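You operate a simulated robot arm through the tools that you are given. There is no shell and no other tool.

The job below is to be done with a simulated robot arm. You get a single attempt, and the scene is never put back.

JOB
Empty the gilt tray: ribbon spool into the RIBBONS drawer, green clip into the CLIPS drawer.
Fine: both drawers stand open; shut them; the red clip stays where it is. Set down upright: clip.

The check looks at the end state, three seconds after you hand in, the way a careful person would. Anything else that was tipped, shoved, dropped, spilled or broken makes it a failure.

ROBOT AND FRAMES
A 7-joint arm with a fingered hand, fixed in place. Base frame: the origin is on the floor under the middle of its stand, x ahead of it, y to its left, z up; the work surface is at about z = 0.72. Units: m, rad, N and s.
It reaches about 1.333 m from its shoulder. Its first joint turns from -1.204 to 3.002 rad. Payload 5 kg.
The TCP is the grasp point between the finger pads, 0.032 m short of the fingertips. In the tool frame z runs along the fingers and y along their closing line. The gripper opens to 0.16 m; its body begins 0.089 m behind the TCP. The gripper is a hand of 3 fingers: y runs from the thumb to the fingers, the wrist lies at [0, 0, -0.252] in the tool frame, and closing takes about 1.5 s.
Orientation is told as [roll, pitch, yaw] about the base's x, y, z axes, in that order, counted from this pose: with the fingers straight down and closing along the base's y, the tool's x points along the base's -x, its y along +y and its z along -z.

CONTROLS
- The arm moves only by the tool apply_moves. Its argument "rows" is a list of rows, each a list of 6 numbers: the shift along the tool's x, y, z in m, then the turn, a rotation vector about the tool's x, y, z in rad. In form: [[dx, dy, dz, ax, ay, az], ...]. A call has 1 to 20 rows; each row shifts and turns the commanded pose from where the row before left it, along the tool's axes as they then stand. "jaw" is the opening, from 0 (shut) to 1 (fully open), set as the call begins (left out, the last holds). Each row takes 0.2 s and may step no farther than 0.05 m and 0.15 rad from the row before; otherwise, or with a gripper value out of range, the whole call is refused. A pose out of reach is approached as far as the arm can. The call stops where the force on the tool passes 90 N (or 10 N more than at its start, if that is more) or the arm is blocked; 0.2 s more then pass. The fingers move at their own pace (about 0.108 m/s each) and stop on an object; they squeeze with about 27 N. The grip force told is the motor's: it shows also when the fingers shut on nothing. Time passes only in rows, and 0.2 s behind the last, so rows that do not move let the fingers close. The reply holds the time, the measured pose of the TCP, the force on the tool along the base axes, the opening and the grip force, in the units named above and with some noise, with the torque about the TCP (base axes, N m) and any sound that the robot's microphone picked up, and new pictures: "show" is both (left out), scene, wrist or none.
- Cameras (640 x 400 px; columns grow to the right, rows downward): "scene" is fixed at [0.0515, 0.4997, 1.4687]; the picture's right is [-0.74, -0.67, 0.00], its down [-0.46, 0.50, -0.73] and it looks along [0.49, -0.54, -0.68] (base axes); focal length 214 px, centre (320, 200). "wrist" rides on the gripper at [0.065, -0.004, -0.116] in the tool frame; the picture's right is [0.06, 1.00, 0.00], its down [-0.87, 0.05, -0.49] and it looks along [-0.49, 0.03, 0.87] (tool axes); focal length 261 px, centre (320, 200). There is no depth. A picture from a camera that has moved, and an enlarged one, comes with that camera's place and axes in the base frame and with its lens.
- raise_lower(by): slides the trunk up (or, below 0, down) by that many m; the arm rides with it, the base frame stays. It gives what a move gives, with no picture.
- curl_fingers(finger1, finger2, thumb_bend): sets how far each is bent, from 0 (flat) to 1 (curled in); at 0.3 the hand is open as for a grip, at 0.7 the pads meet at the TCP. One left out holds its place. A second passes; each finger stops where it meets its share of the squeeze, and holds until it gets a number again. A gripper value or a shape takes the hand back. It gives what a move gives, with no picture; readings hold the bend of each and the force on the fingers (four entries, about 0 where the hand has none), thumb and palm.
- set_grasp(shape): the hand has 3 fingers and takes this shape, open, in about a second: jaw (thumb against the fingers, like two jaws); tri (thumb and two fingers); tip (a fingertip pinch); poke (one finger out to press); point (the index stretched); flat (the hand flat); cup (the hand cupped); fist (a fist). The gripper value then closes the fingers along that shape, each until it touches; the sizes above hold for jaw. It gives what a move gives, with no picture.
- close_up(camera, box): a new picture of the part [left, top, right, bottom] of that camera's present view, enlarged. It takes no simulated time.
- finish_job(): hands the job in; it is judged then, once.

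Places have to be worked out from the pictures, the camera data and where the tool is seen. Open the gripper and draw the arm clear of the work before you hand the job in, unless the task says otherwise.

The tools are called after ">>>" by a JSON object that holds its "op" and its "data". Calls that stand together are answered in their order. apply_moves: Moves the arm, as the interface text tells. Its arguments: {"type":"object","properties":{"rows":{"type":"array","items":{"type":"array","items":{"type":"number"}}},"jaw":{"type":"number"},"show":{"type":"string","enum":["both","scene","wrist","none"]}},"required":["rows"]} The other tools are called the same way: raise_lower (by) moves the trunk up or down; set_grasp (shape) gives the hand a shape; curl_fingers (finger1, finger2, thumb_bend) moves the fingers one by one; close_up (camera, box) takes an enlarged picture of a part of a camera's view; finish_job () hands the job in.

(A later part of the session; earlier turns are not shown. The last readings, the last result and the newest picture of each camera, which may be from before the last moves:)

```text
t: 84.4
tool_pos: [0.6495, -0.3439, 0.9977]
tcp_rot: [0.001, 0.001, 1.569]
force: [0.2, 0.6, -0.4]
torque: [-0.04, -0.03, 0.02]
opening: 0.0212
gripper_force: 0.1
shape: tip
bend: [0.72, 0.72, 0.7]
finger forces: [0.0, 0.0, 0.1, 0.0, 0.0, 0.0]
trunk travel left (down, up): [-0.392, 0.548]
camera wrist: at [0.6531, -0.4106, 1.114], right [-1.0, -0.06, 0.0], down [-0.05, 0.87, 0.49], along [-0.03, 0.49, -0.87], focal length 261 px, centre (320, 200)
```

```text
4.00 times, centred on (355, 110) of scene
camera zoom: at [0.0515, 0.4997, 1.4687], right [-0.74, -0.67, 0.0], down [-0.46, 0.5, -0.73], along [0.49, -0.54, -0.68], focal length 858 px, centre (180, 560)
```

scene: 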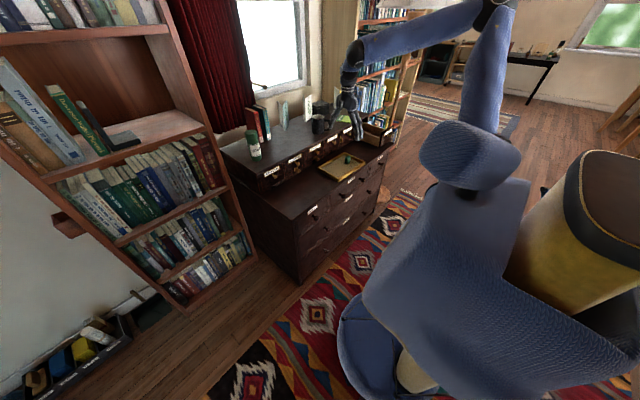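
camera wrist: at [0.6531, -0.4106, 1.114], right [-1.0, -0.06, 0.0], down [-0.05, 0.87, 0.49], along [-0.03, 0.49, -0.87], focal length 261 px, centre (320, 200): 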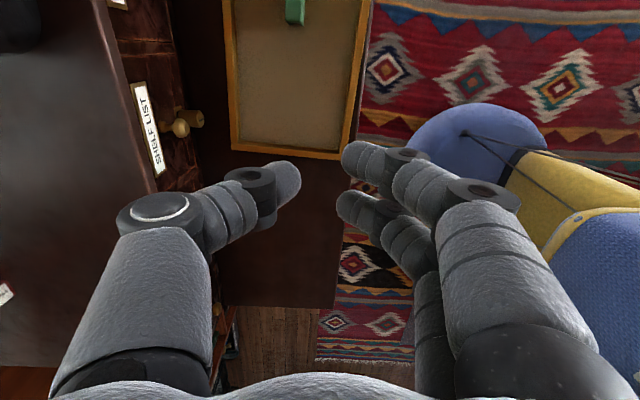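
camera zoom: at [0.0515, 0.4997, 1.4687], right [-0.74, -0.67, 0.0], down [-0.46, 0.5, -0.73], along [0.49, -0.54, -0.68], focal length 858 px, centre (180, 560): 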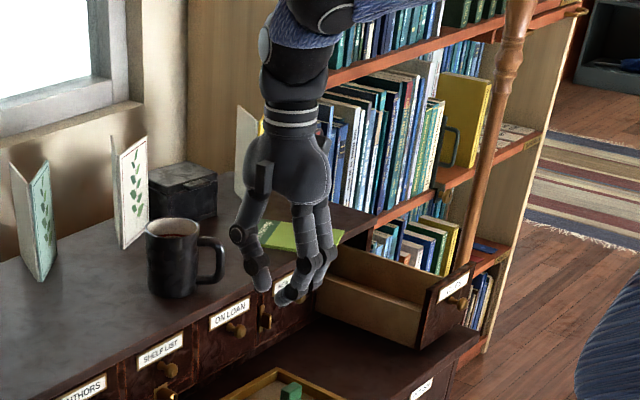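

The tip shape gives no slimmer knuckles, so I'll go back to jaw. I'll move above the clip (about (0.682, −0.45)) at z ≈ 0.92 to measure its place and turn.

>>> {"op": "set_grasp", "data": {"shape": "jaw"}}

>>> {"op": "apply_moves", "data": {"rows": [[0.035, -0.011, 0.026, 0, 0, 0], [0.035, -0.011, 0.026, 0, 0, 0], [0.035, -0.011, 0.026, 0, 0, 0], [0, 0, 0, 0, 0, 0], [0, 0, 0, 0, 0, 0], [0, 0, 0, 0, 0, 0]], "jaw": 0.4, "show": "both"}}

>>> {"op": "close_up", "data": {"camera": "wrist", "box": [240, 40, 400, 200]}}

```text
t: 85.3
tool_pos: [0.649, -0.3445, 0.9984]
tcp_rot: [0.002, 0.0, 1.569]
force: [1.0, 1.0, -0.2]
torque: [0.0, -0.02, -0.02]
opening: 0.1598
gripper_force: 0.1
shape: jaw
bend: [0.3, 0.3, 0.3]
finger forces: [0.0, 0.0, 0.0, 0.0, 0.0, 0.0]
trunk travel left (down, up): [-0.392, 0.548]
```

```text
t: 86.7
tool_pos: [0.6812, -0.4497, 0.9215]
tcp_rot: [0.001, 0.001, 1.568]
force: [-0.2, -0.1, 0.0]
torque: [0.0, 0.01, 0.0]
opening: 0.0646
gripper_force: 0.0
shape: jaw
bend: [0.73, 0.73, 0.7]
finger forces: [0.0, 0.0, 0.0, 0.0, 0.0, 0.0]
trunk travel left (down, up): [-0.392, 0.548]
camera wrist: at [0.6858, -0.5169, 1.037], right [-1.0, -0.06, 0.0], down [-0.05, 0.87, 0.49], along [-0.03, 0.49, -0.87], focal length 261 px, centre (320, 200)
```

scene: 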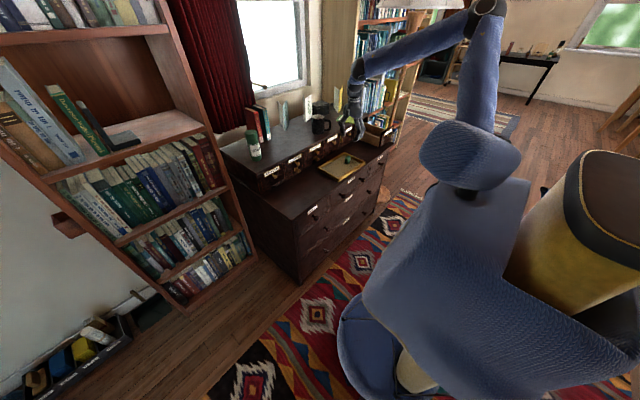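
wrist: 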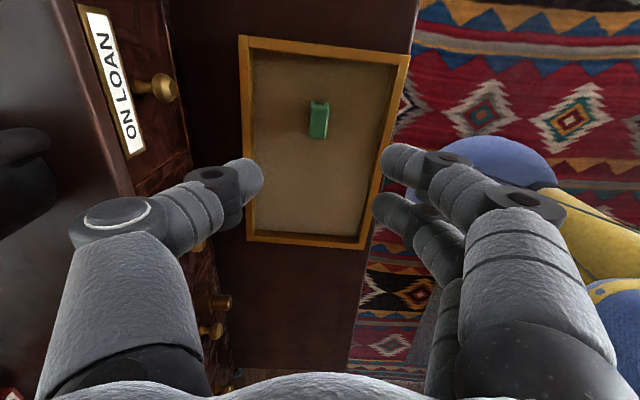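

```text
2.50 times, centred on (320, 120) of wrist
camera zoom: at [0.6858, -0.5169, 1.037], right [-1.0, -0.06, 0.0], down [-0.05, 0.87, 0.49], along [-0.03, 0.49, -0.87], focal length 652 px, centre (320, 400)
```

zoom: 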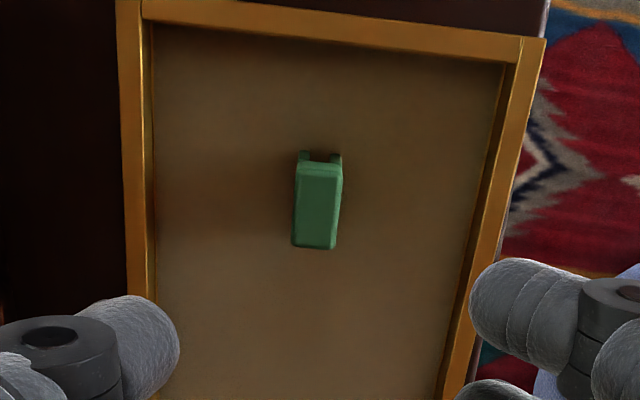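

The clip is about 18 mm thick in x, 33 mm long in y, aligned with the axes, centred near (0.683, −0.456). I'll centre over it, lower to z ≈ 0.83 and re-measure.

>>> {"op": "apply_moves", "data": {"rows": [[0.003, -0.001, 0.03, 0, 0, 0], [0.003, -0.001, 0.03, 0, 0, 0], [0, 0, 0.03, 0, 0, 0], [0, 0, 0, 0, 0, 0]], "show": "none"}}

>>> {"op": "close_up", "data": {"camera": "wrist", "box": [220, 100, 420, 260]}}

>>> {"op": "close_up", "data": {"camera": "scene", "box": [310, 100, 400, 175]}}

```text
t: 87.7
tool_pos: [0.6834, -0.4568, 0.829]
tcp_rot: [0.0, 0.0, 1.568]
force: [-0.2, 0.5, -0.4]
torque: [0.0, 0.01, 0.03]
opening: 0.0643
gripper_force: 0.1
shape: jaw
bend: [0.73, 0.73, 0.7]
finger forces: [0.0, 0.0, 0.0, 0.0, 0.0, 0.0]
trunk travel left (down, up): [-0.392, 0.548]
```

```text
2.50 times, centred on (320, 180) of wrist
camera zoom: at [0.6871, -0.523, 0.9453], right [-1.0, -0.06, 0.0], down [-0.05, 0.87, 0.49], along [-0.03, 0.49, -0.87], focal length 652 px, centre (320, 250)
```

zoom: 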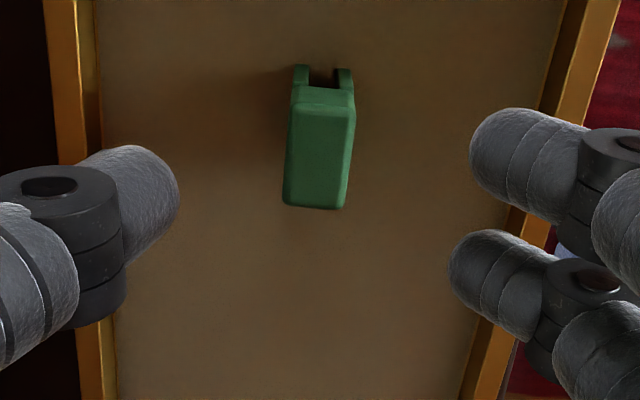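

```text
5.33 times, centred on (355, 138) of scene
camera zoom: at [0.0515, 0.4997, 1.4687], right [-0.74, -0.67, 0.0], down [-0.46, 0.5, -0.73], along [0.49, -0.54, -0.68], focal length 1144 px, centre (133, 533)
```

zoom: 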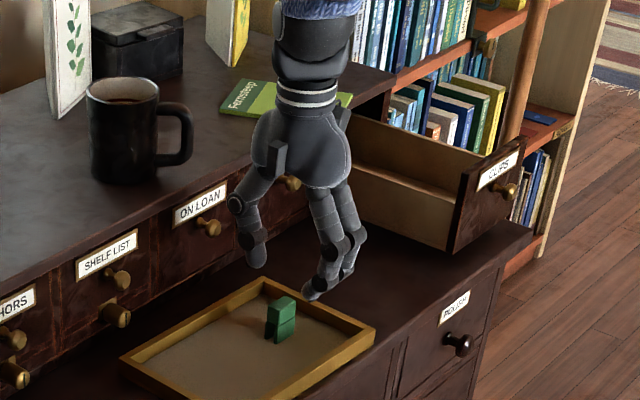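

The clip is centred between the digits at about (0.683, −0.455), top z ≈ 0.772. I'll lower to TCP z ≈ 0.775, so that the pads cover its solid upper half, then close halfway.

>>> {"op": "apply_moves", "data": {"rows": [[-0.001, 0, 0.015, 0, 0, 0], [-0.001, 0, 0.015, 0, 0, 0], [0, 0, 0.012, 0, 0, 0], [0, 0, 0.012, 0, 0, 0], [0, 0, 0, 0, 0, 0]], "show": "none"}}

>>> {"op": "apply_moves", "data": {"rows": [[0, 0, 0, 0, 0, 0], [0, 0, 0, 0, 0, 0], [0, 0, 0, 0, 0, 0]], "jaw": 0.22, "show": "wrist"}}

>>> {"op": "close_up", "data": {"camera": "wrist", "box": [220, 100, 420, 260]}}

>>> {"op": "close_up", "data": {"camera": "scene", "box": [325, 125, 385, 175]}}

```text
t: 88.9
tool_pos: [0.6847, -0.4552, 0.7766]
tcp_rot: [-0.001, 0.001, 1.571]
force: [0.5, -0.2, 0.0]
torque: [-0.01, 0.0, -0.03]
opening: 0.0644
gripper_force: 0.1
shape: jaw
bend: [0.73, 0.73, 0.7]
finger forces: [0.0, 0.0, 0.0, 0.0, 0.1, 0.1]
trunk travel left (down, up): [-0.392, 0.548]
```

```text
t: 89.7
tool_pos: [0.684, -0.4537, 0.7771]
tcp_rot: [-0.001, 0.0, 1.568]
force: [0.6, 0.2, -0.2]
torque: [0.01, 0.02, -0.01]
opening: 0.0359
gripper_force: 0.0
shape: jaw
bend: [0.73, 0.73, 0.7]
finger forces: [0.0, 0.1, 0.0, 0.1, 0.1, 0.0]
trunk travel left (down, up): [-0.392, 0.548]
camera wrist: at [0.6871, -0.5208, 0.893], right [-1.0, -0.06, 0.0], down [-0.05, 0.87, 0.49], along [-0.03, 0.49, -0.87], focal length 261 px, centre (320, 200)
```

wrist: 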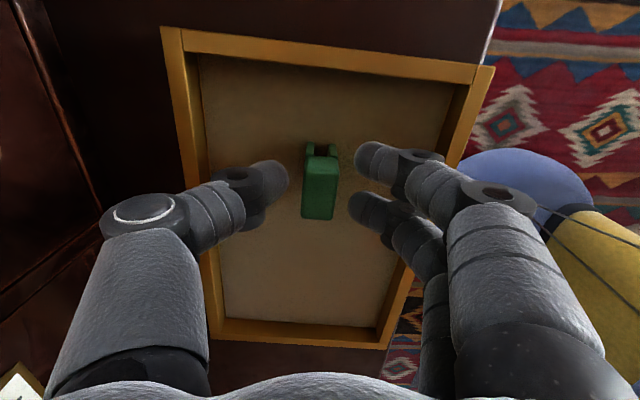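

```text
2.50 times, centred on (320, 180) of wrist
camera zoom: at [0.6871, -0.5208, 0.893], right [-1.0, -0.06, 0.0], down [-0.05, 0.87, 0.49], along [-0.03, 0.49, -0.87], focal length 652 px, centre (320, 250)
```

zoom: 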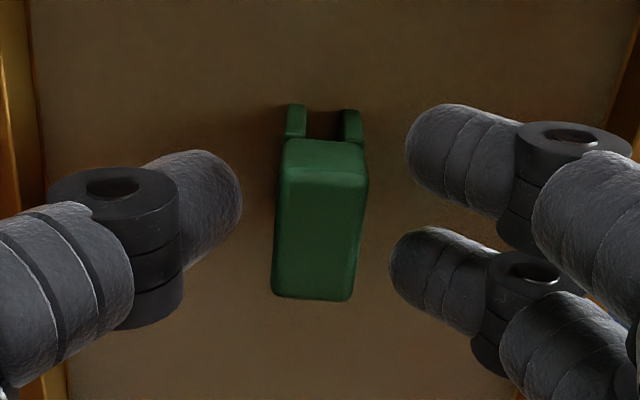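

```text
8.00 times, centred on (355, 150) of scene
camera zoom: at [0.0515, 0.4997, 1.4687], right [-0.74, -0.67, 0.0], down [-0.46, 0.5, -0.73], along [0.49, -0.54, -0.68], focal length 1716 px, centre (40, 600)
```

zoom: 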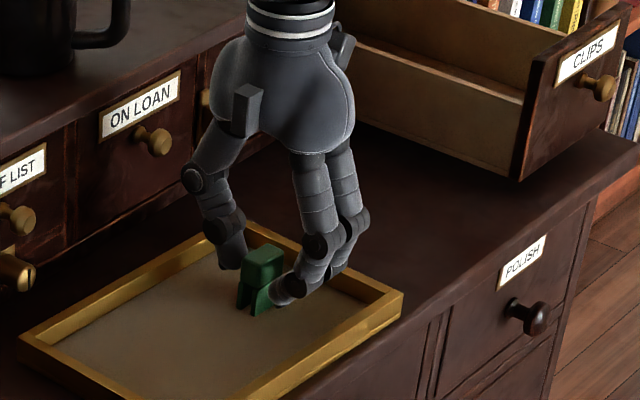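

Aligned: the clip lies between both fingers and the thumb. I'll close on it.

>>> {"op": "apply_moves", "data": {"rows": [[0, 0, 0, 0, 0, 0], [0, 0, 0, 0, 0, 0], [0, 0, 0, 0, 0, 0], [0, 0, 0, 0, 0, 0]], "jaw": 0.0, "show": "wrist"}}

>>> {"op": "close_up", "data": {"camera": "wrist", "box": [220, 100, 420, 260]}}

>>> {"op": "close_up", "data": {"camera": "scene", "box": [325, 125, 385, 175]}}

```text
t: 90.7
tool_pos: [0.6835, -0.4545, 0.7778]
tcp_rot: [-0.001, 0.0, 1.567]
force: [0.2, -0.1, -1.2]
torque: [0.01, 0.03, 0.0]
opening: 0.0138
gripper_force: 26.8
shape: jaw
bend: [0.72, 0.72, 0.7]
finger forces: [12.0, 12.1, 0.0, 0.0, 24.0, 0.0]
trunk travel left (down, up): [-0.392, 0.548]
camera wrist: at [0.6871, -0.5208, 0.893], right [-1.0, -0.06, 0.0], down [-0.05, 0.87, 0.49], along [-0.03, 0.49, -0.87], focal length 261 px, centre (320, 200)
```

wrist: 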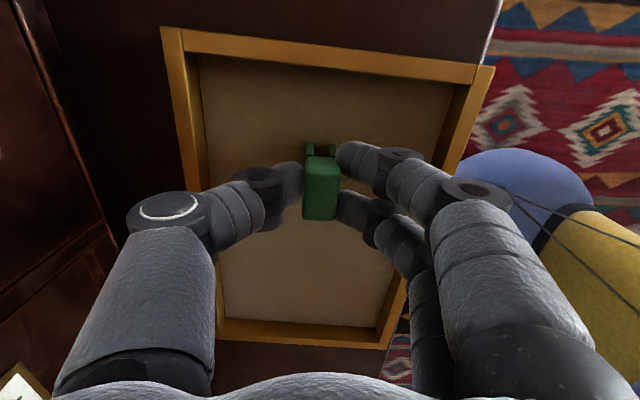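

```text
2.50 times, centred on (320, 180) of wrist
camera zoom: at [0.6871, -0.5208, 0.893], right [-1.0, -0.06, 0.0], down [-0.05, 0.87, 0.49], along [-0.03, 0.49, -0.87], focal length 652 px, centre (320, 250)
```

zoom: 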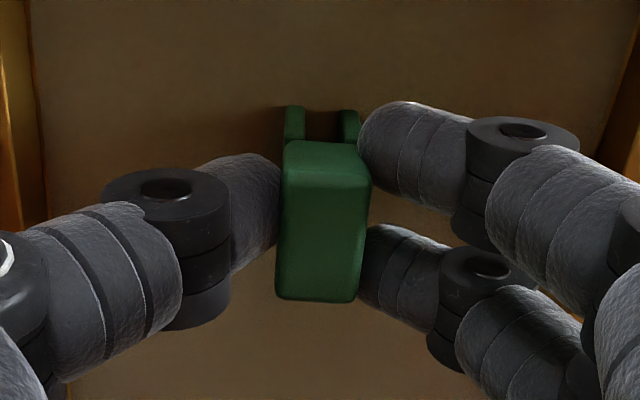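

```text
8.00 times, centred on (355, 150) of scene
camera zoom: at [0.0515, 0.4997, 1.4687], right [-0.74, -0.67, 0.0], down [-0.46, 0.5, -0.73], along [0.49, -0.54, -0.68], focal length 1716 px, centre (40, 600)
```

zoom: 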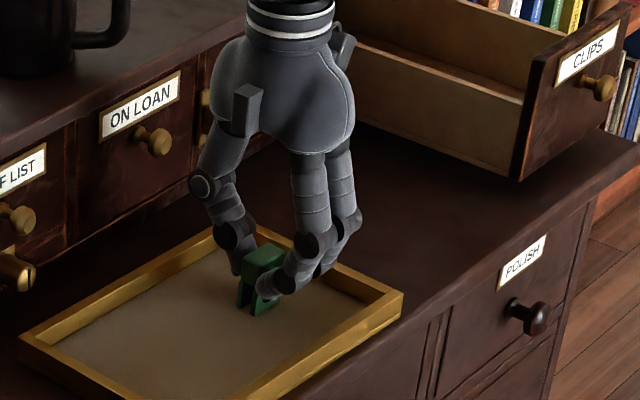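

Firm, even grip (12 + 12 vs 24 N), clip upright. I'll lift it straight up to z ≈ 0.97.

>>> {"op": "apply_moves", "data": {"rows": [[0, 0, -0.005, 0, 0, 0], [0, 0, -0.01, 0, 0, 0], [0, 0, -0.02, 0, 0, 0], [0, 0, -0.035, 0, 0, 0], [0, 0, -0.04, 0, 0, 0], [0, 0, -0.04, 0, 0, 0], [0, 0, -0.03, 0, 0, 0], [0, 0, -0.015, 0, 0, 0], [0, 0, 0, 0, 0, 0]], "show": "both"}}

>>> {"op": "close_up", "data": {"camera": "scene", "box": [310, 80, 400, 160]}}

```text
t: 92.7
tool_pos: [0.6833, -0.4531, 0.971]
tcp_rot: [0.001, 0.0, 1.57]
force: [-0.7, -1.1, -0.9]
torque: [0.03, -0.02, -0.03]
opening: 0.0137
gripper_force: 27.3
shape: jaw
bend: [0.72, 0.72, 0.7]
finger forces: [12.0, 12.0, 0.0, 0.1, 24.1, 0.1]
trunk travel left (down, up): [-0.392, 0.548]
camera wrist: at [0.6865, -0.5191, 1.0884], right [-1.0, -0.06, 0.0], down [-0.05, 0.87, 0.49], along [-0.03, 0.49, -0.87], focal length 261 px, centre (320, 200)
```

scene: 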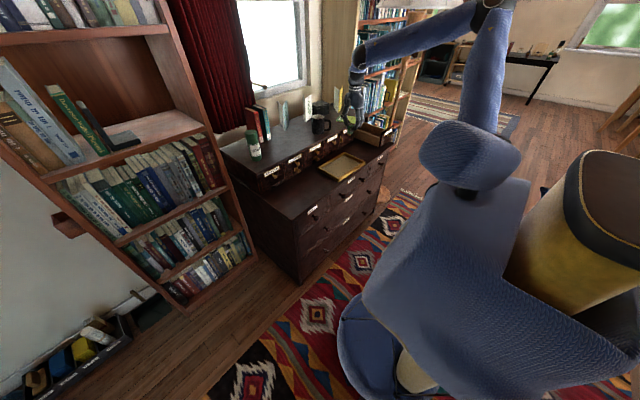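
wrist: 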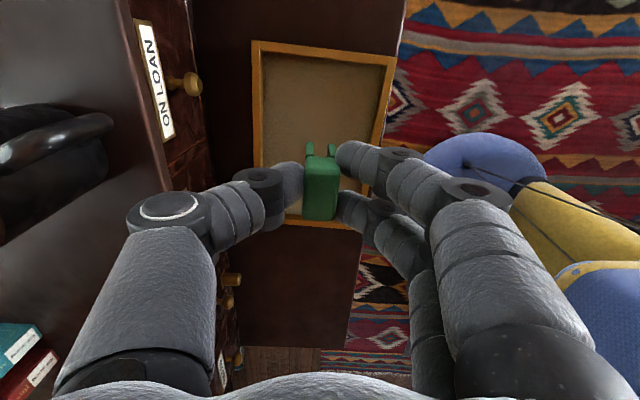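

```text
5.00 times, centred on (355, 120) of scene
camera zoom: at [0.0515, 0.4997, 1.4687], right [-0.74, -0.67, 0.0], down [-0.46, 0.5, -0.73], along [0.49, -0.54, -0.68], focal length 1072 px, centre (145, 600)
```

zoom: 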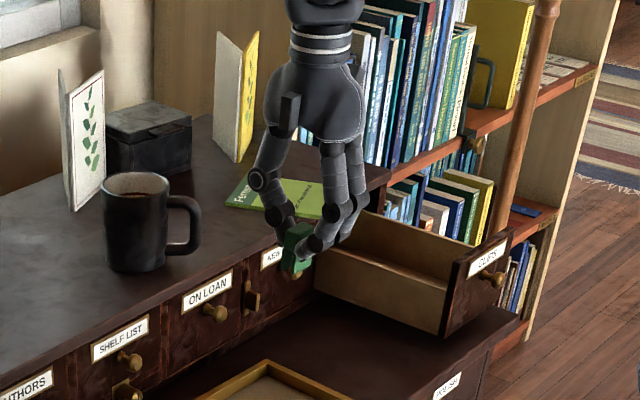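

The clip is held upright and the tray is empty. I'll move toward the CLIPS drawer (centre near y ≈ −0.80), stopping first at y ≈ −0.75 to check clearances, keeping z = 0.97.

>>> {"op": "apply_moves", "data": {"rows": [[0.02, -0.002, 0, 0, 0, 0], [0.035, -0.003, 0, 0, 0, 0], [0.04, -0.003, 0, 0, 0, 0], [0.04, -0.003, 0, 0, 0, 0], [0.04, -0.003, 0, 0, 0, 0], [0.04, -0.003, 0, 0, 0, 0], [0.04, -0.003, 0, 0, 0, 0], [0.03, -0.002, 0, 0, 0, 0], [0.012, 0, 0, 0, 0, 0], [0, 0, 0, 0, 0, 0]], "show": "both"}}

>>> {"op": "close_up", "data": {"camera": "scene", "box": [330, 40, 430, 160]}}

```text
t: 94.9
tool_pos: [0.7069, -0.7494, 0.9714]
tcp_rot: [0.001, 0.001, 1.571]
force: [-0.1, 0.4, -0.3]
torque: [0.01, 0.0, 0.0]
opening: 0.0137
gripper_force: 26.9
shape: jaw
bend: [0.72, 0.72, 0.7]
finger forces: [11.9, 12.0, 0.0, 0.1, 24.0, 0.0]
trunk travel left (down, up): [-0.392, 0.548]
camera wrist: at [0.7105, -0.8159, 1.0871], right [-1.0, -0.06, 0.0], down [-0.05, 0.87, 0.49], along [-0.03, 0.49, -0.87], focal length 261 px, centre (320, 200)
```

scene: 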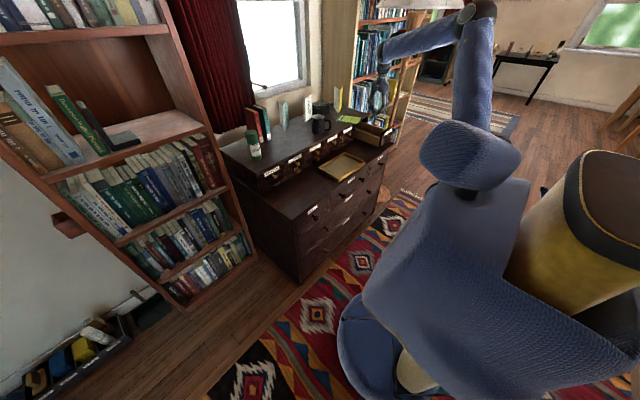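
wrist: 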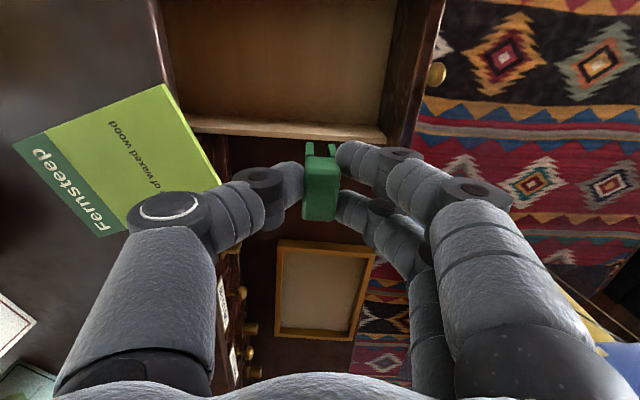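

```text
3.33 times, centred on (380, 100) of scene
camera zoom: at [0.0515, 0.4997, 1.4687], right [-0.74, -0.67, 0.0], down [-0.46, 0.5, -0.73], along [0.49, -0.54, -0.68], focal length 715 px, centre (120, 533)
```

zoom: 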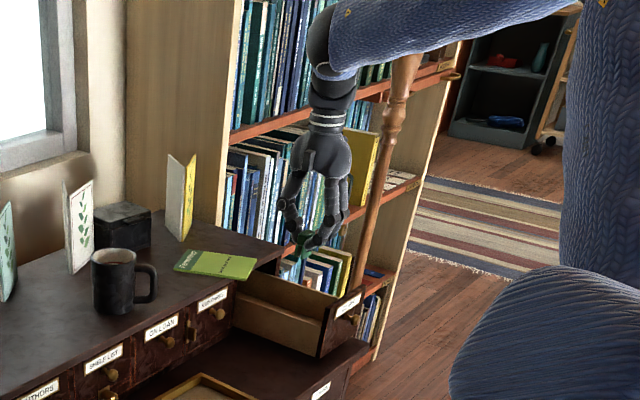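

I can see the CLIPS drawer, booklet and panel well from here. I'll zoom to measure the drawer's inner limits.

>>> {"op": "close_up", "data": {"camera": "wrist", "box": [130, 0, 450, 200]}}

```text
2.00 times, centred on (290, 100) of wrist
camera zoom: at [0.7105, -0.8159, 1.0871], right [-1.0, -0.06, 0.0], down [-0.05, 0.87, 0.49], along [-0.03, 0.49, -0.87], focal length 521 px, centre (380, 400)
```

zoom: 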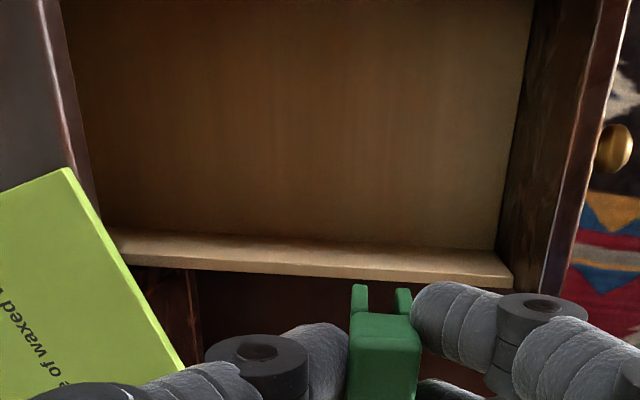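

Measured: panel inner face x ≈ 0.628, cabinet edge x ≈ 0.825, walls inner y ≈ −0.860 to −0.739, booklet's near corner (0.826, −0.788). I'll turn the hand 22° (thumb toward +x −y, away from the booklet) and go over (0.7255, −0.803).

>>> {"op": "apply_moves", "data": {"rows": [[0, 0, 0, 0, 0, 0.128], [0, 0, 0, 0, 0, 0.128], [0, 0, 0, 0, 0, 0.128], [0.0107, -0.0093, 0, 0, 0, 0], [0.0107, -0.0093, 0, 0, 0, 0], [0.0107, -0.0093, 0, 0, 0, 0], [0.0107, -0.0093, 0, 0, 0, 0], [0, 0, 0, 0, 0, 0]], "show": "both"}}

>>> {"op": "close_up", "data": {"camera": "scene", "box": [330, 60, 430, 160]}}

```text
t: 96.7
tool_pos: [0.7246, -0.8038, 0.9712]
tcp_rot: [0.0, 0.0, 1.184]
force: [0.1, 0.0, 0.2]
torque: [-0.03, 0.01, -0.05]
opening: 0.0134
gripper_force: 26.8
shape: jaw
bend: [0.72, 0.72, 0.7]
finger forces: [12.0, 12.0, 0.0, 0.1, 23.9, 0.0]
trunk travel left (down, up): [-0.392, 0.548]
camera wrist: at [0.7033, -0.867, 1.0871], right [-0.95, 0.32, 0.0], down [0.28, 0.83, 0.49], along [0.16, 0.47, -0.87], focal length 261 px, centre (320, 200)
```

scene: 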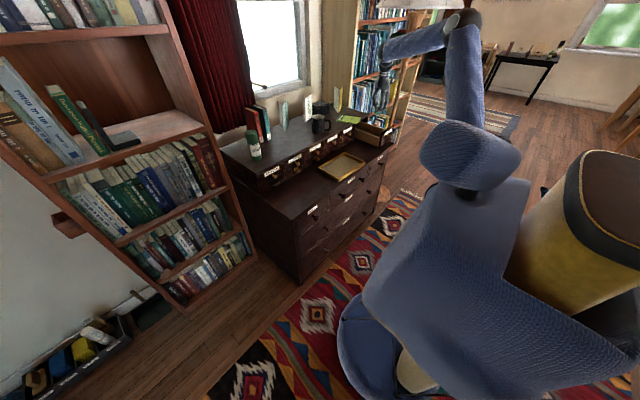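
wrist: 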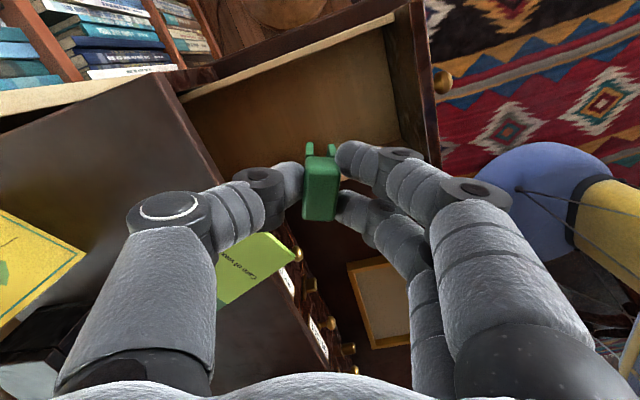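

```text
4.00 times, centred on (380, 110) of scene
camera zoom: at [0.0515, 0.4997, 1.4687], right [-0.74, -0.67, 0.0], down [-0.46, 0.5, -0.73], along [0.49, -0.54, -0.68], focal length 858 px, centre (80, 560)
```

zoom: 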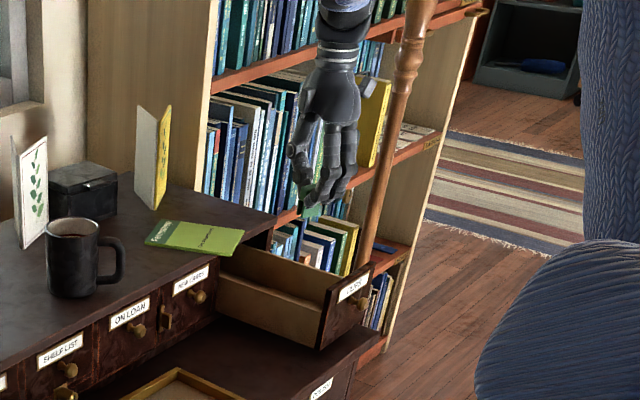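

Aligned over the drawer; both walls show as computed. I'll lower to z ≈ 0.87 and check clearances to booklet, edge and panel.

>>> {"op": "apply_moves", "data": {"rows": [[0, 0, 0.02, 0, 0, 0], [0, 0, 0.03, 0, 0, 0], [0, 0, 0.03, 0, 0, 0], [0, 0, 0.02, 0, 0, 0], [0, 0, 0, 0, 0, 0]], "show": "wrist"}}

>>> {"op": "close_up", "data": {"camera": "scene", "box": [340, 80, 410, 150]}}

>>> {"op": "close_up", "data": {"camera": "wrist", "box": [120, 20, 520, 270]}}

```text
t: 97.9
tool_pos: [0.7235, -0.8049, 0.8715]
tcp_rot: [-0.001, 0.0, 1.188]
force: [0.0, -0.3, 0.3]
torque: [0.03, -0.01, -0.01]
opening: 0.0136
gripper_force: 27.3
shape: jaw
bend: [0.72, 0.72, 0.7]
finger forces: [12.0, 12.0, 0.0, 0.0, 24.0, 0.0]
trunk travel left (down, up): [-0.392, 0.548]
camera wrist: at [0.7031, -0.8683, 0.987], right [-0.95, 0.32, 0.0], down [0.28, 0.83, 0.49], along [0.16, 0.47, -0.87], focal length 261 px, centre (320, 200)
```

wrist: 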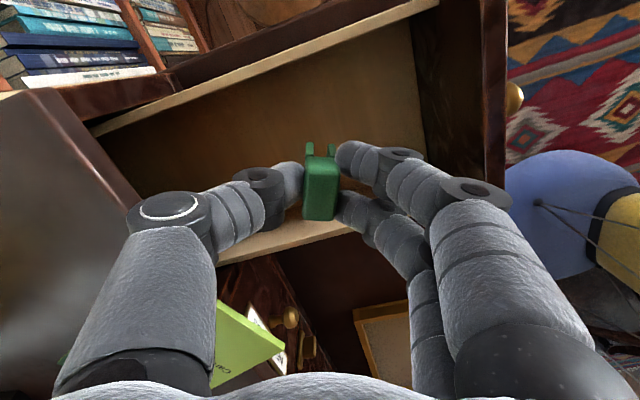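

```text
5.71 times, centred on (375, 115) of scene
camera zoom: at [0.0515, 0.4997, 1.4687], right [-0.74, -0.67, 0.0], down [-0.46, 0.5, -0.73], along [0.49, -0.54, -0.68], focal length 1226 px, centre (6, 686)
```

zoom: 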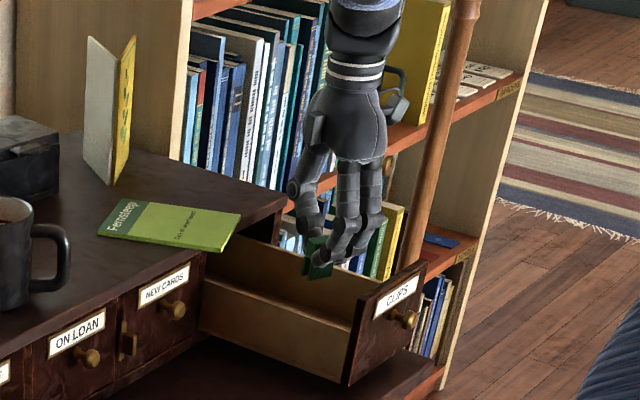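

```text
1.60 times, centred on (320, 145) of wrist
camera zoom: at [0.7031, -0.8683, 0.987], right [-0.95, 0.32, 0.0], down [0.28, 0.83, 0.49], along [0.16, 0.47, -0.87], focal length 417 px, centre (320, 288)
```

zoom: 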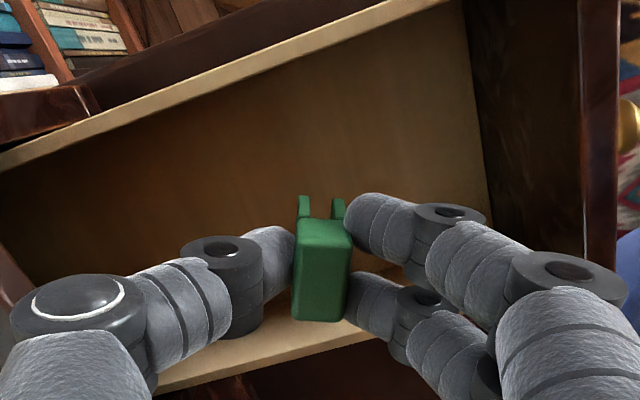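

I want a closer look at the thumb versus the cabinet edge before going lower.

>>> {"op": "close_up", "data": {"camera": "wrist", "box": [20, 70, 220, 250]}}

>>> {"op": "close_up", "data": {"camera": "wrist", "box": [380, 20, 540, 260]}}

```text
2.22 times, centred on (120, 160) of wrist
camera zoom: at [0.7031, -0.8683, 0.987], right [-0.95, 0.32, 0.0], down [0.28, 0.83, 0.49], along [0.16, 0.47, -0.87], focal length 579 px, centre (764, 289)
```

zoom: 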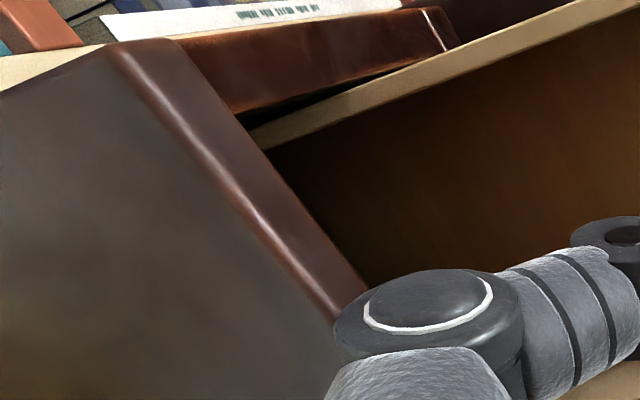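

```text
1.67 times, centred on (460, 140) of wrist
camera zoom: at [0.7031, -0.8683, 0.987], right [-0.95, 0.32, 0.0], down [0.28, 0.83, 0.49], along [0.16, 0.47, -0.87], focal length 434 px, centre (87, 300)
```

zoom: 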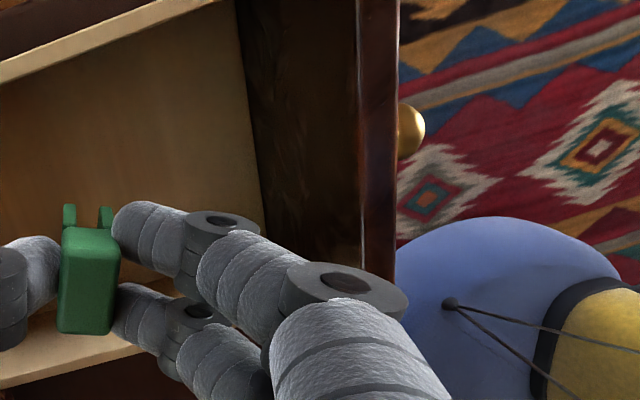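

Margins are about 1 cm all round (thumb to cabinet edge, knuckle to panel, fingers to wall). I'll lower to z ≈ 0.815 slowly.

>>> {"op": "apply_moves", "data": {"rows": [[0, 0, 0.015, 0, 0, 0], [0, 0, 0.015, 0, 0, 0], [0, 0, 0.015, 0, 0, 0], [0, 0, 0.01, 0, 0, 0], [0, 0, 0, 0, 0, 0]], "show": "wrist"}}

>>> {"op": "close_up", "data": {"camera": "scene", "box": [340, 90, 410, 150]}}

```text
t: 99.1
tool_pos: [0.724, -0.8045, 0.8161]
tcp_rot: [-0.001, 0.002, 1.187]
force: [-0.8, -0.2, -0.3]
torque: [-0.02, 0.01, 0.03]
opening: 0.0137
gripper_force: 26.9
shape: jaw
bend: [0.72, 0.72, 0.7]
finger forces: [12.0, 12.0, 0.1, 0.0, 24.0, 0.0]
trunk travel left (down, up): [-0.392, 0.548]
camera wrist: at [0.7029, -0.8676, 0.9321], right [-0.95, 0.32, 0.0], down [0.28, 0.83, 0.49], along [0.16, 0.47, -0.87], focal length 261 px, centre (320, 200)
```

wrist: 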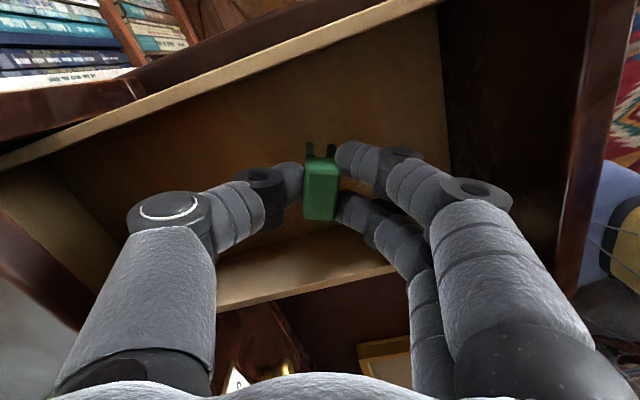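

```text
6.67 times, centred on (375, 120) of scene
camera zoom: at [0.0515, 0.4997, 1.4687], right [-0.74, -0.67, 0.0], down [-0.46, 0.5, -0.73], along [0.49, -0.54, -0.68], focal length 1430 px, centre (-47, 733)
```

zoom: 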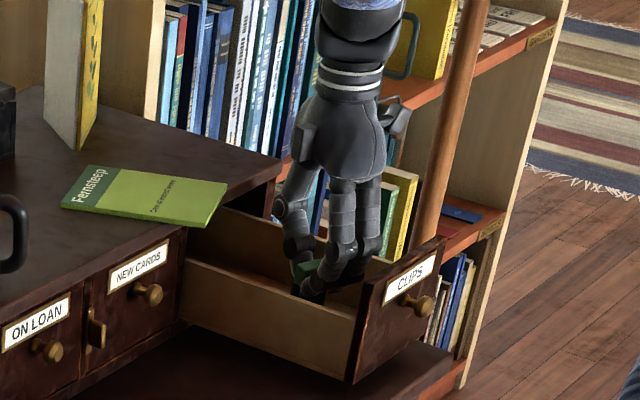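

All clear at z = 0.816. I'll lower to 0.80 and then by 2 mm steps until the clip touches the floor.

>>> {"op": "apply_moves", "data": {"rows": [[0, 0, 0.005, 0, 0, 0], [0, 0, 0.005, 0, 0, 0], [0, 0, 0.004, 0, 0, 0], [0, 0, 0, 0, 0, 0]], "show": "none"}}

>>> {"op": "apply_moves", "data": {"rows": [[0, 0, 0.002, 0, 0, 0], [0, 0, 0, 0, 0, 0]], "show": "none"}}

>>> {"op": "apply_moves", "data": {"rows": [[0, 0, 0.002, 0, 0, 0], [0, 0, 0, 0, 0, 0]], "show": "none"}}

```text
t: 100.1
tool_pos: [0.7238, -0.8032, 0.8025]
tcp_rot: [0.0, 0.001, 1.186]
force: [0.4, 0.0, -0.5]
torque: [-0.02, -0.03, -0.03]
opening: 0.0137
gripper_force: 26.9
shape: jaw
bend: [0.72, 0.72, 0.7]
finger forces: [12.0, 12.0, 0.0, 0.0, 24.0, 0.0]
trunk travel left (down, up): [-0.392, 0.548]
```

```text
t: 100.7
tool_pos: [0.7249, -0.8036, 0.8012]
tcp_rot: [0.001, 0.001, 1.188]
force: [0.9, 0.7, -0.3]
torque: [0.02, -0.02, -0.01]
opening: 0.0135
gripper_force: 27.6
shape: jaw
bend: [0.72, 0.72, 0.7]
finger forces: [12.0, 12.0, 0.0, 0.1, 24.0, 0.0]
trunk travel left (down, up): [-0.392, 0.548]
```

```text
t: 101.3
tool_pos: [0.7254, -0.804, 0.7994]
tcp_rot: [0.001, 0.002, 1.188]
force: [0.3, 0.3, -1.0]
torque: [0.03, 0.01, 0.02]
opening: 0.0137
gripper_force: 27.1
shape: jaw
bend: [0.72, 0.72, 0.7]
finger forces: [11.9, 12.0, 0.0, 0.0, 24.0, 0.1]
trunk travel left (down, up): [-0.392, 0.548]
```

No contact yet at 0.799. I'll continue with 2 mm steps.

>>> {"op": "apply_moves", "data": {"rows": [[0, 0, 0.002, 0, 0, 0], [0, 0, 0, 0, 0, 0]], "show": "none"}}

>>> {"op": "apply_moves", "data": {"rows": [[0, 0, 0.0015, 0, 0, 0], [0, 0, 0, 0, 0, 0]], "show": "none"}}

>>> {"op": "close_up", "data": {"camera": "wrist", "box": [220, 100, 420, 260]}}

```text
t: 101.9
tool_pos: [0.7242, -0.8044, 0.7962]
tcp_rot: [0.0, 0.0, 1.186]
force: [-0.3, 0.2, -0.1]
torque: [-0.05, -0.01, 0.0]
opening: 0.0136
gripper_force: 27.4
shape: jaw
bend: [0.72, 0.72, 0.7]
finger forces: [12.0, 12.0, 0.0, 0.1, 24.0, 0.0]
trunk travel left (down, up): [-0.392, 0.548]
```

```text
t: 102.5
tool_pos: [0.7243, -0.8025, 0.7967]
tcp_rot: [0.0, 0.0, 1.187]
force: [-0.4, -0.1, 5.5]
torque: [0.05, 0.01, 0.03]
opening: 0.0139
gripper_force: 27.2
shape: jaw
bend: [0.72, 0.72, 0.7]
finger forces: [12.4, 12.4, 0.0, 0.0, 25.2, 0.0]
trunk travel left (down, up): [-0.392, 0.548]
```

```text
2.50 times, centred on (320, 180) of wrist
camera zoom: at [0.7029, -0.8669, 0.9124], right [-0.95, 0.32, 0.0], down [0.28, 0.83, 0.49], along [0.16, 0.47, -0.87], focal length 652 px, centre (320, 250)
```

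zoom: 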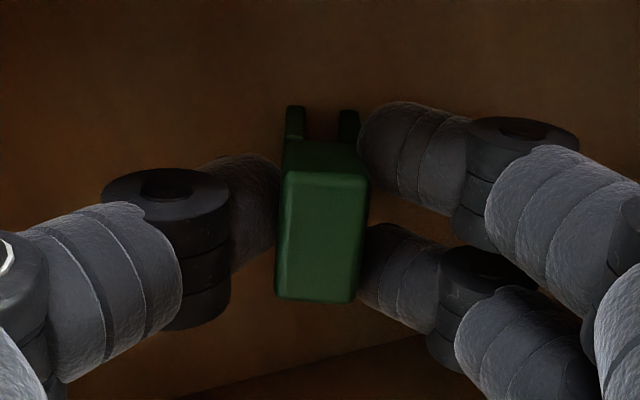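

The clip is on the floor (5.5 N, hardly any torque, so flat). I'll release with a small opening.

>>> {"op": "apply_moves", "data": {"rows": [[0, 0, 0, 0, 0, 0], [0, 0, 0, 0, 0, 0]], "jaw": 0.13, "show": "none"}}

>>> {"op": "close_up", "data": {"camera": "wrist", "box": [220, 100, 420, 260]}}

```text
t: 103.1
tool_pos: [0.7243, -0.8046, 0.794]
tcp_rot: [0.0, -0.001, 1.188]
force: [-0.2, 0.5, 0.1]
torque: [0.06, 0.0, 0.02]
opening: 0.0206
gripper_force: 0.1
shape: jaw
bend: [0.72, 0.72, 0.7]
finger forces: [0.0, 0.0, 0.1, 0.0, 0.0, 0.0]
trunk travel left (down, up): [-0.392, 0.548]
```

```text
2.50 times, centred on (320, 180) of wrist
camera zoom: at [0.7027, -0.8672, 0.9111], right [-0.95, 0.32, 0.0], down [0.28, 0.83, 0.49], along [0.16, 0.47, -0.87], focal length 652 px, centre (320, 250)
```

zoom: 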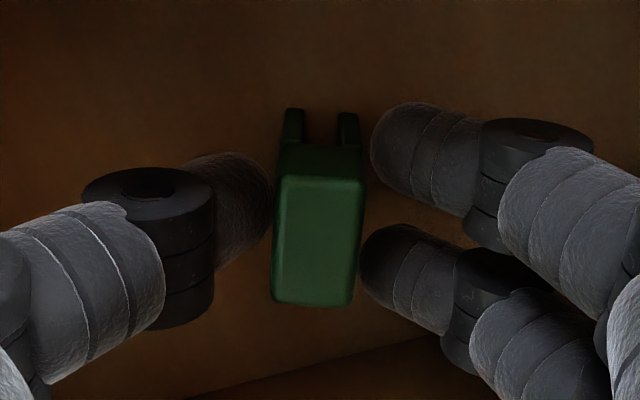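

Released and the clip stands. I'll open slightly more (0.2) for clearance before rising.

>>> {"op": "apply_moves", "data": {"rows": [[0, 0, 0, 0, 0, 0], [0, 0, 0, 0, 0, 0]], "jaw": 0.21, "show": "none"}}

>>> {"op": "close_up", "data": {"camera": "wrist", "box": [220, 100, 420, 260]}}

>>> {"op": "close_up", "data": {"camera": "wrist", "box": [40, 100, 600, 400]}}

```text
t: 103.7
tool_pos: [0.7228, -0.8041, 0.7958]
tcp_rot: [0.0, 0.0, 1.186]
force: [0.5, -1.1, -0.7]
torque: [0.0, 0.0, -0.03]
opening: 0.033
gripper_force: 0.1
shape: jaw
bend: [0.73, 0.73, 0.7]
finger forces: [0.0, 0.0, 0.1, 0.1, 0.0, 0.1]
trunk travel left (down, up): [-0.392, 0.548]
```

```text
2.50 times, centred on (320, 180) of wrist
camera zoom: at [0.7029, -0.8671, 0.9116], right [-0.95, 0.32, 0.0], down [0.28, 0.83, 0.49], along [0.16, 0.47, -0.87], focal length 652 px, centre (320, 250)
```

zoom: 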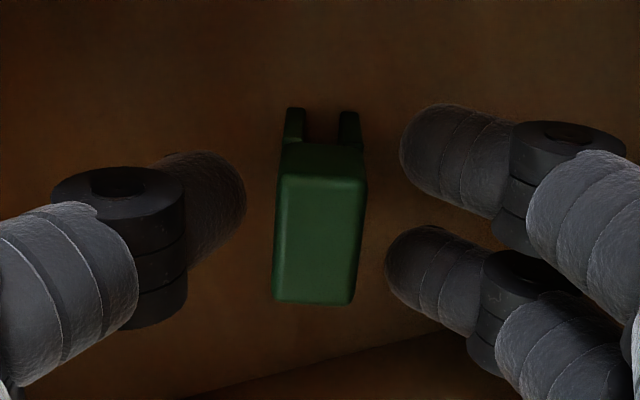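

```text
1.14 times, centred on (320, 250) of wrist
camera zoom: at [0.7029, -0.8671, 0.9116], right [-0.95, 0.32, 0.0], down [0.28, 0.83, 0.49], along [0.16, 0.47, -0.87], focal length 298 px, centre (320, 143)
```

zoom: 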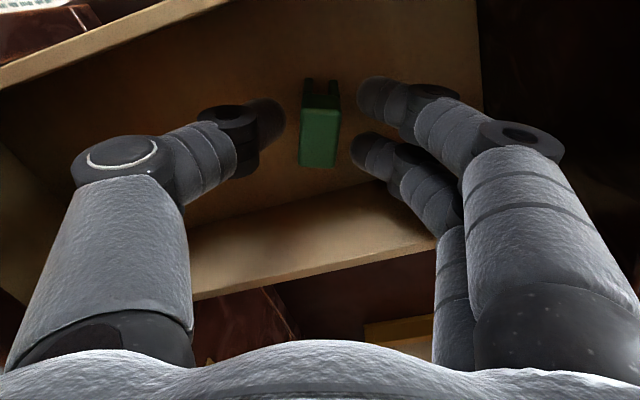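

The clip stands free with gaps on both sides. I'll rise straight up 3.6 cm, slowly.

>>> {"op": "apply_moves", "data": {"rows": [[0, 0, -0.004, 0, 0, 0], [0, 0, -0.008, 0, 0, 0], [0, 0, -0.008, 0, 0, 0], [0, 0, -0.008, 0, 0, 0], [0, 0, -0.008, 0, 0, 0], [0, 0, 0, 0, 0, 0]], "show": "wrist"}}

>>> {"op": "close_up", "data": {"camera": "wrist", "box": [220, 60, 420, 220]}}

```text
t: 105.1
tool_pos: [0.7244, -0.8037, 0.8322]
tcp_rot: [0.0, 0.002, 1.186]
force: [-0.3, 1.0, -0.7]
torque: [0.0, -0.04, -0.05]
opening: 0.0328
gripper_force: 0.0
shape: jaw
bend: [0.73, 0.73, 0.7]
finger forces: [0.0, 0.0, 0.0, 0.0, 0.1, 0.0]
trunk travel left (down, up): [-0.392, 0.548]
camera wrist: at [0.704, -0.8673, 0.9467], right [-0.95, 0.32, 0.0], down [0.28, 0.83, 0.49], along [0.16, 0.47, -0.87], focal length 261 px, centre (320, 200)
```

wrist: 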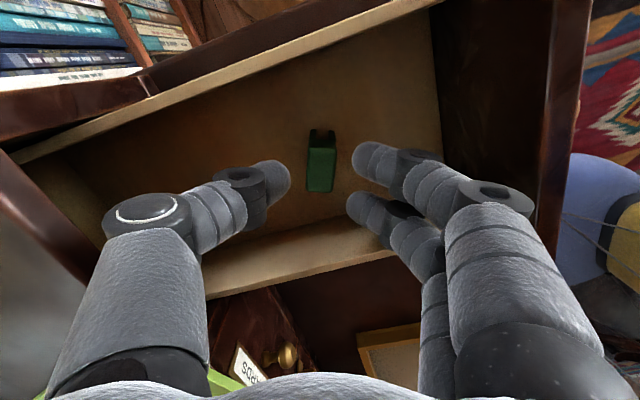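

```text
2.50 times, centred on (320, 140) of wrist
camera zoom: at [0.704, -0.8673, 0.9467], right [-0.95, 0.32, 0.0], down [0.28, 0.83, 0.49], along [0.16, 0.47, -0.87], focal length 652 px, centre (320, 350)
```

zoom: 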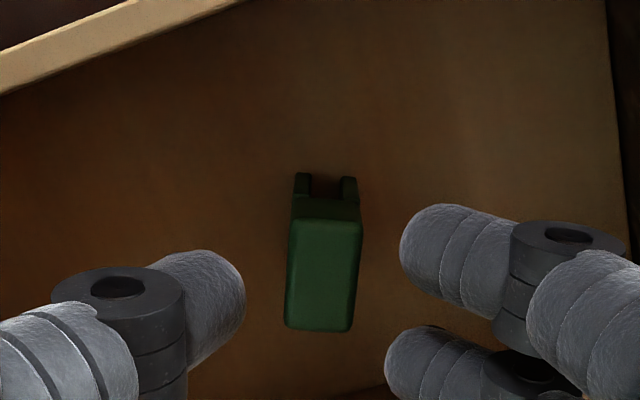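

The clip stands upright, untouched. I'll rise 1 cm more, then narrow the hand while rising so the thumb clears the cabinet edge well.

>>> {"op": "apply_moves", "data": {"rows": [[0, 0, -0.006, 0, 0, 0], [0, 0, -0.006, 0, 0, 0], [0, 0, 0, 0, 0, 0]], "show": "none"}}

>>> {"op": "apply_moves", "data": {"rows": [[0, 0, 0, 0, 0, 0], [0, 0, 0, 0, 0, 0], [0, 0, -0.01, 0, 0, 0], [0, 0, -0.02, 0, 0, 0], [0, 0, -0.03, 0, 0, 0], [0, 0, -0.04, 0, 0, 0], [0, 0, -0.02, 0, 0, 0], [0, 0, 0, 0, 0, 0]], "jaw": 0.05, "show": "both"}}

>>> {"op": "close_up", "data": {"camera": "scene", "box": [340, 80, 410, 150]}}

```text
t: 105.9
tool_pos: [0.7245, -0.8033, 0.8438]
tcp_rot: [-0.001, 0.001, 1.187]
force: [-1.2, -0.9, 0.2]
torque: [-0.01, 0.0, -0.02]
opening: 0.0332
gripper_force: 0.1
shape: jaw
bend: [0.73, 0.73, 0.7]
finger forces: [0.0, 0.0, 0.0, 0.0, 0.0, 0.0]
trunk travel left (down, up): [-0.392, 0.548]
```

```text
t: 107.7
tool_pos: [0.7253, -0.803, 0.9643]
tcp_rot: [0.0, 0.001, 1.185]
force: [-0.2, -0.6, -0.6]
torque: [0.03, 0.04, 0.0]
opening: 0.0083
gripper_force: 0.0
shape: jaw
bend: [0.71, 0.71, 0.7]
finger forces: [0.0, 0.1, 0.1, 0.0, 0.1, 0.0]
trunk travel left (down, up): [-0.392, 0.548]
camera wrist: at [0.704, -0.8665, 1.0797], right [-0.95, 0.32, 0.0], down [0.28, 0.83, 0.49], along [0.16, 0.47, -0.87], focal length 261 px, centre (320, 200)
```

scene: 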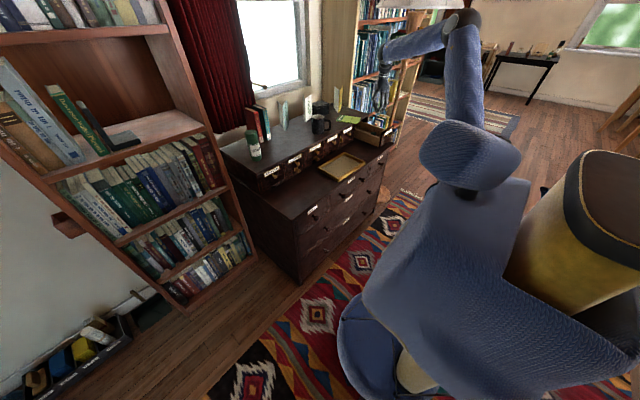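
wrist: 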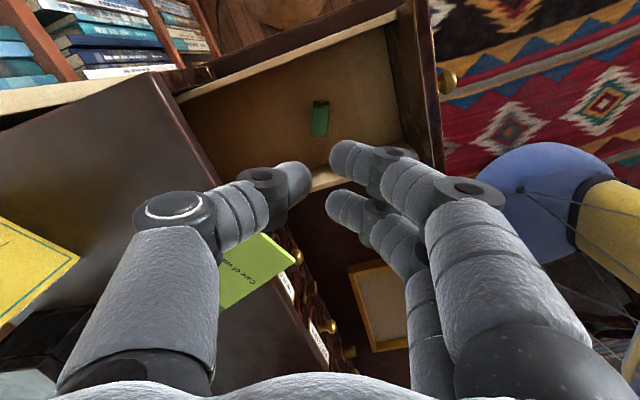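

```text
5.71 times, centred on (375, 115) of scene
camera zoom: at [0.0515, 0.4997, 1.4687], right [-0.74, -0.67, 0.0], down [-0.46, 0.5, -0.73], along [0.49, -0.54, -0.68], focal length 1226 px, centre (6, 686)
```

zoom: 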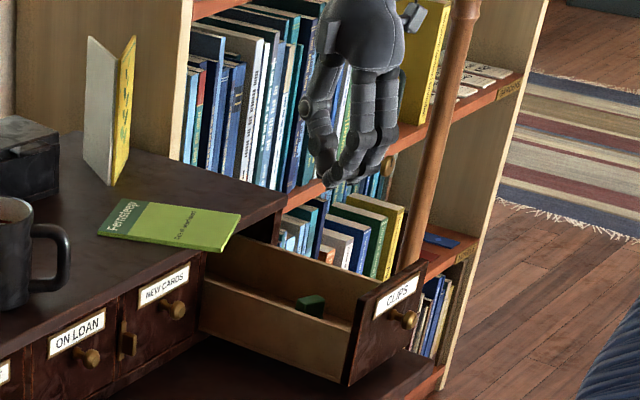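

The clip stands upright in the CLIPS drawer. Now to shut it: I'll turn the hand back to yaw 90°, close it, and move back over and in front of the panel at this height.

>>> {"op": "apply_moves", "data": {"rows": [[0, 0, 0, 0, 0, -0.128], [0, 0, 0, 0, 0, -0.128], [0, 0, 0, 0, 0, -0.128], [0, 0.02, 0, 0, 0, 0], [0, 0.04, 0, 0, 0, 0], [0, 0.04, 0, 0, 0, 0], [0, 0.04, 0, 0, 0, 0], [0, 0.04, 0, 0, 0, 0], [0, 0.04, 0, 0, 0, 0], [0, 0.02, 0, 0, 0, 0], [0, 0, 0, 0, 0, 0]], "jaw": 0.0, "show": "both"}}

```text
t: 110.1
tool_pos: [0.4831, -0.8032, 0.9628]
tcp_rot: [0.001, 0.0, 1.568]
force: [-0.5, -0.7, -0.1]
torque: [-0.01, -0.02, -0.01]
opening: 0.0
gripper_force: 27.3
shape: jaw
bend: [0.65, 0.65, 0.67]
finger forces: [0.0, 0.1, 0.1, 0.1, 0.0, 0.0]
trunk travel left (down, up): [-0.392, 0.548]
camera wrist: at [0.4871, -0.8699, 1.0796], right [-1.0, -0.06, 0.0], down [-0.05, 0.87, 0.49], along [-0.03, 0.49, -0.87], focal length 261 px, centre (320, 200)
```

scene: 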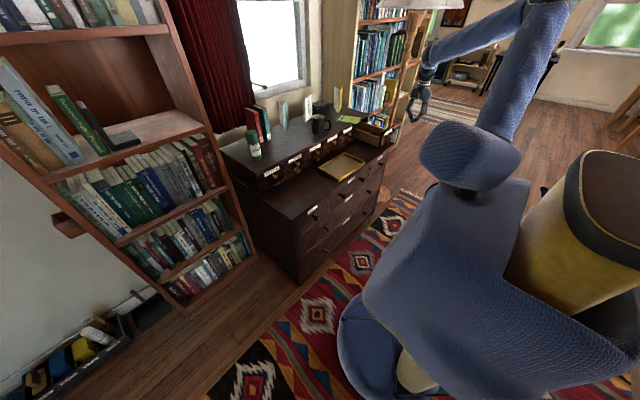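
wrist: 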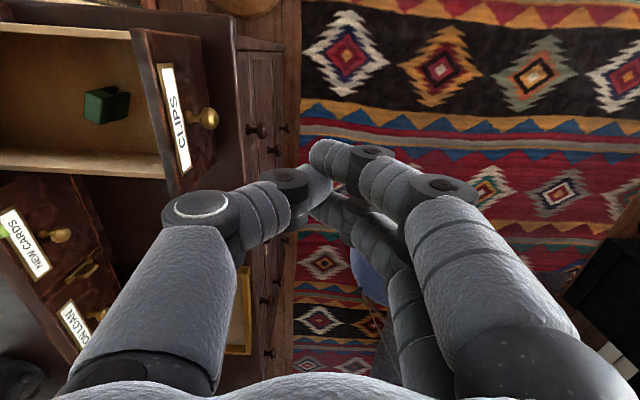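

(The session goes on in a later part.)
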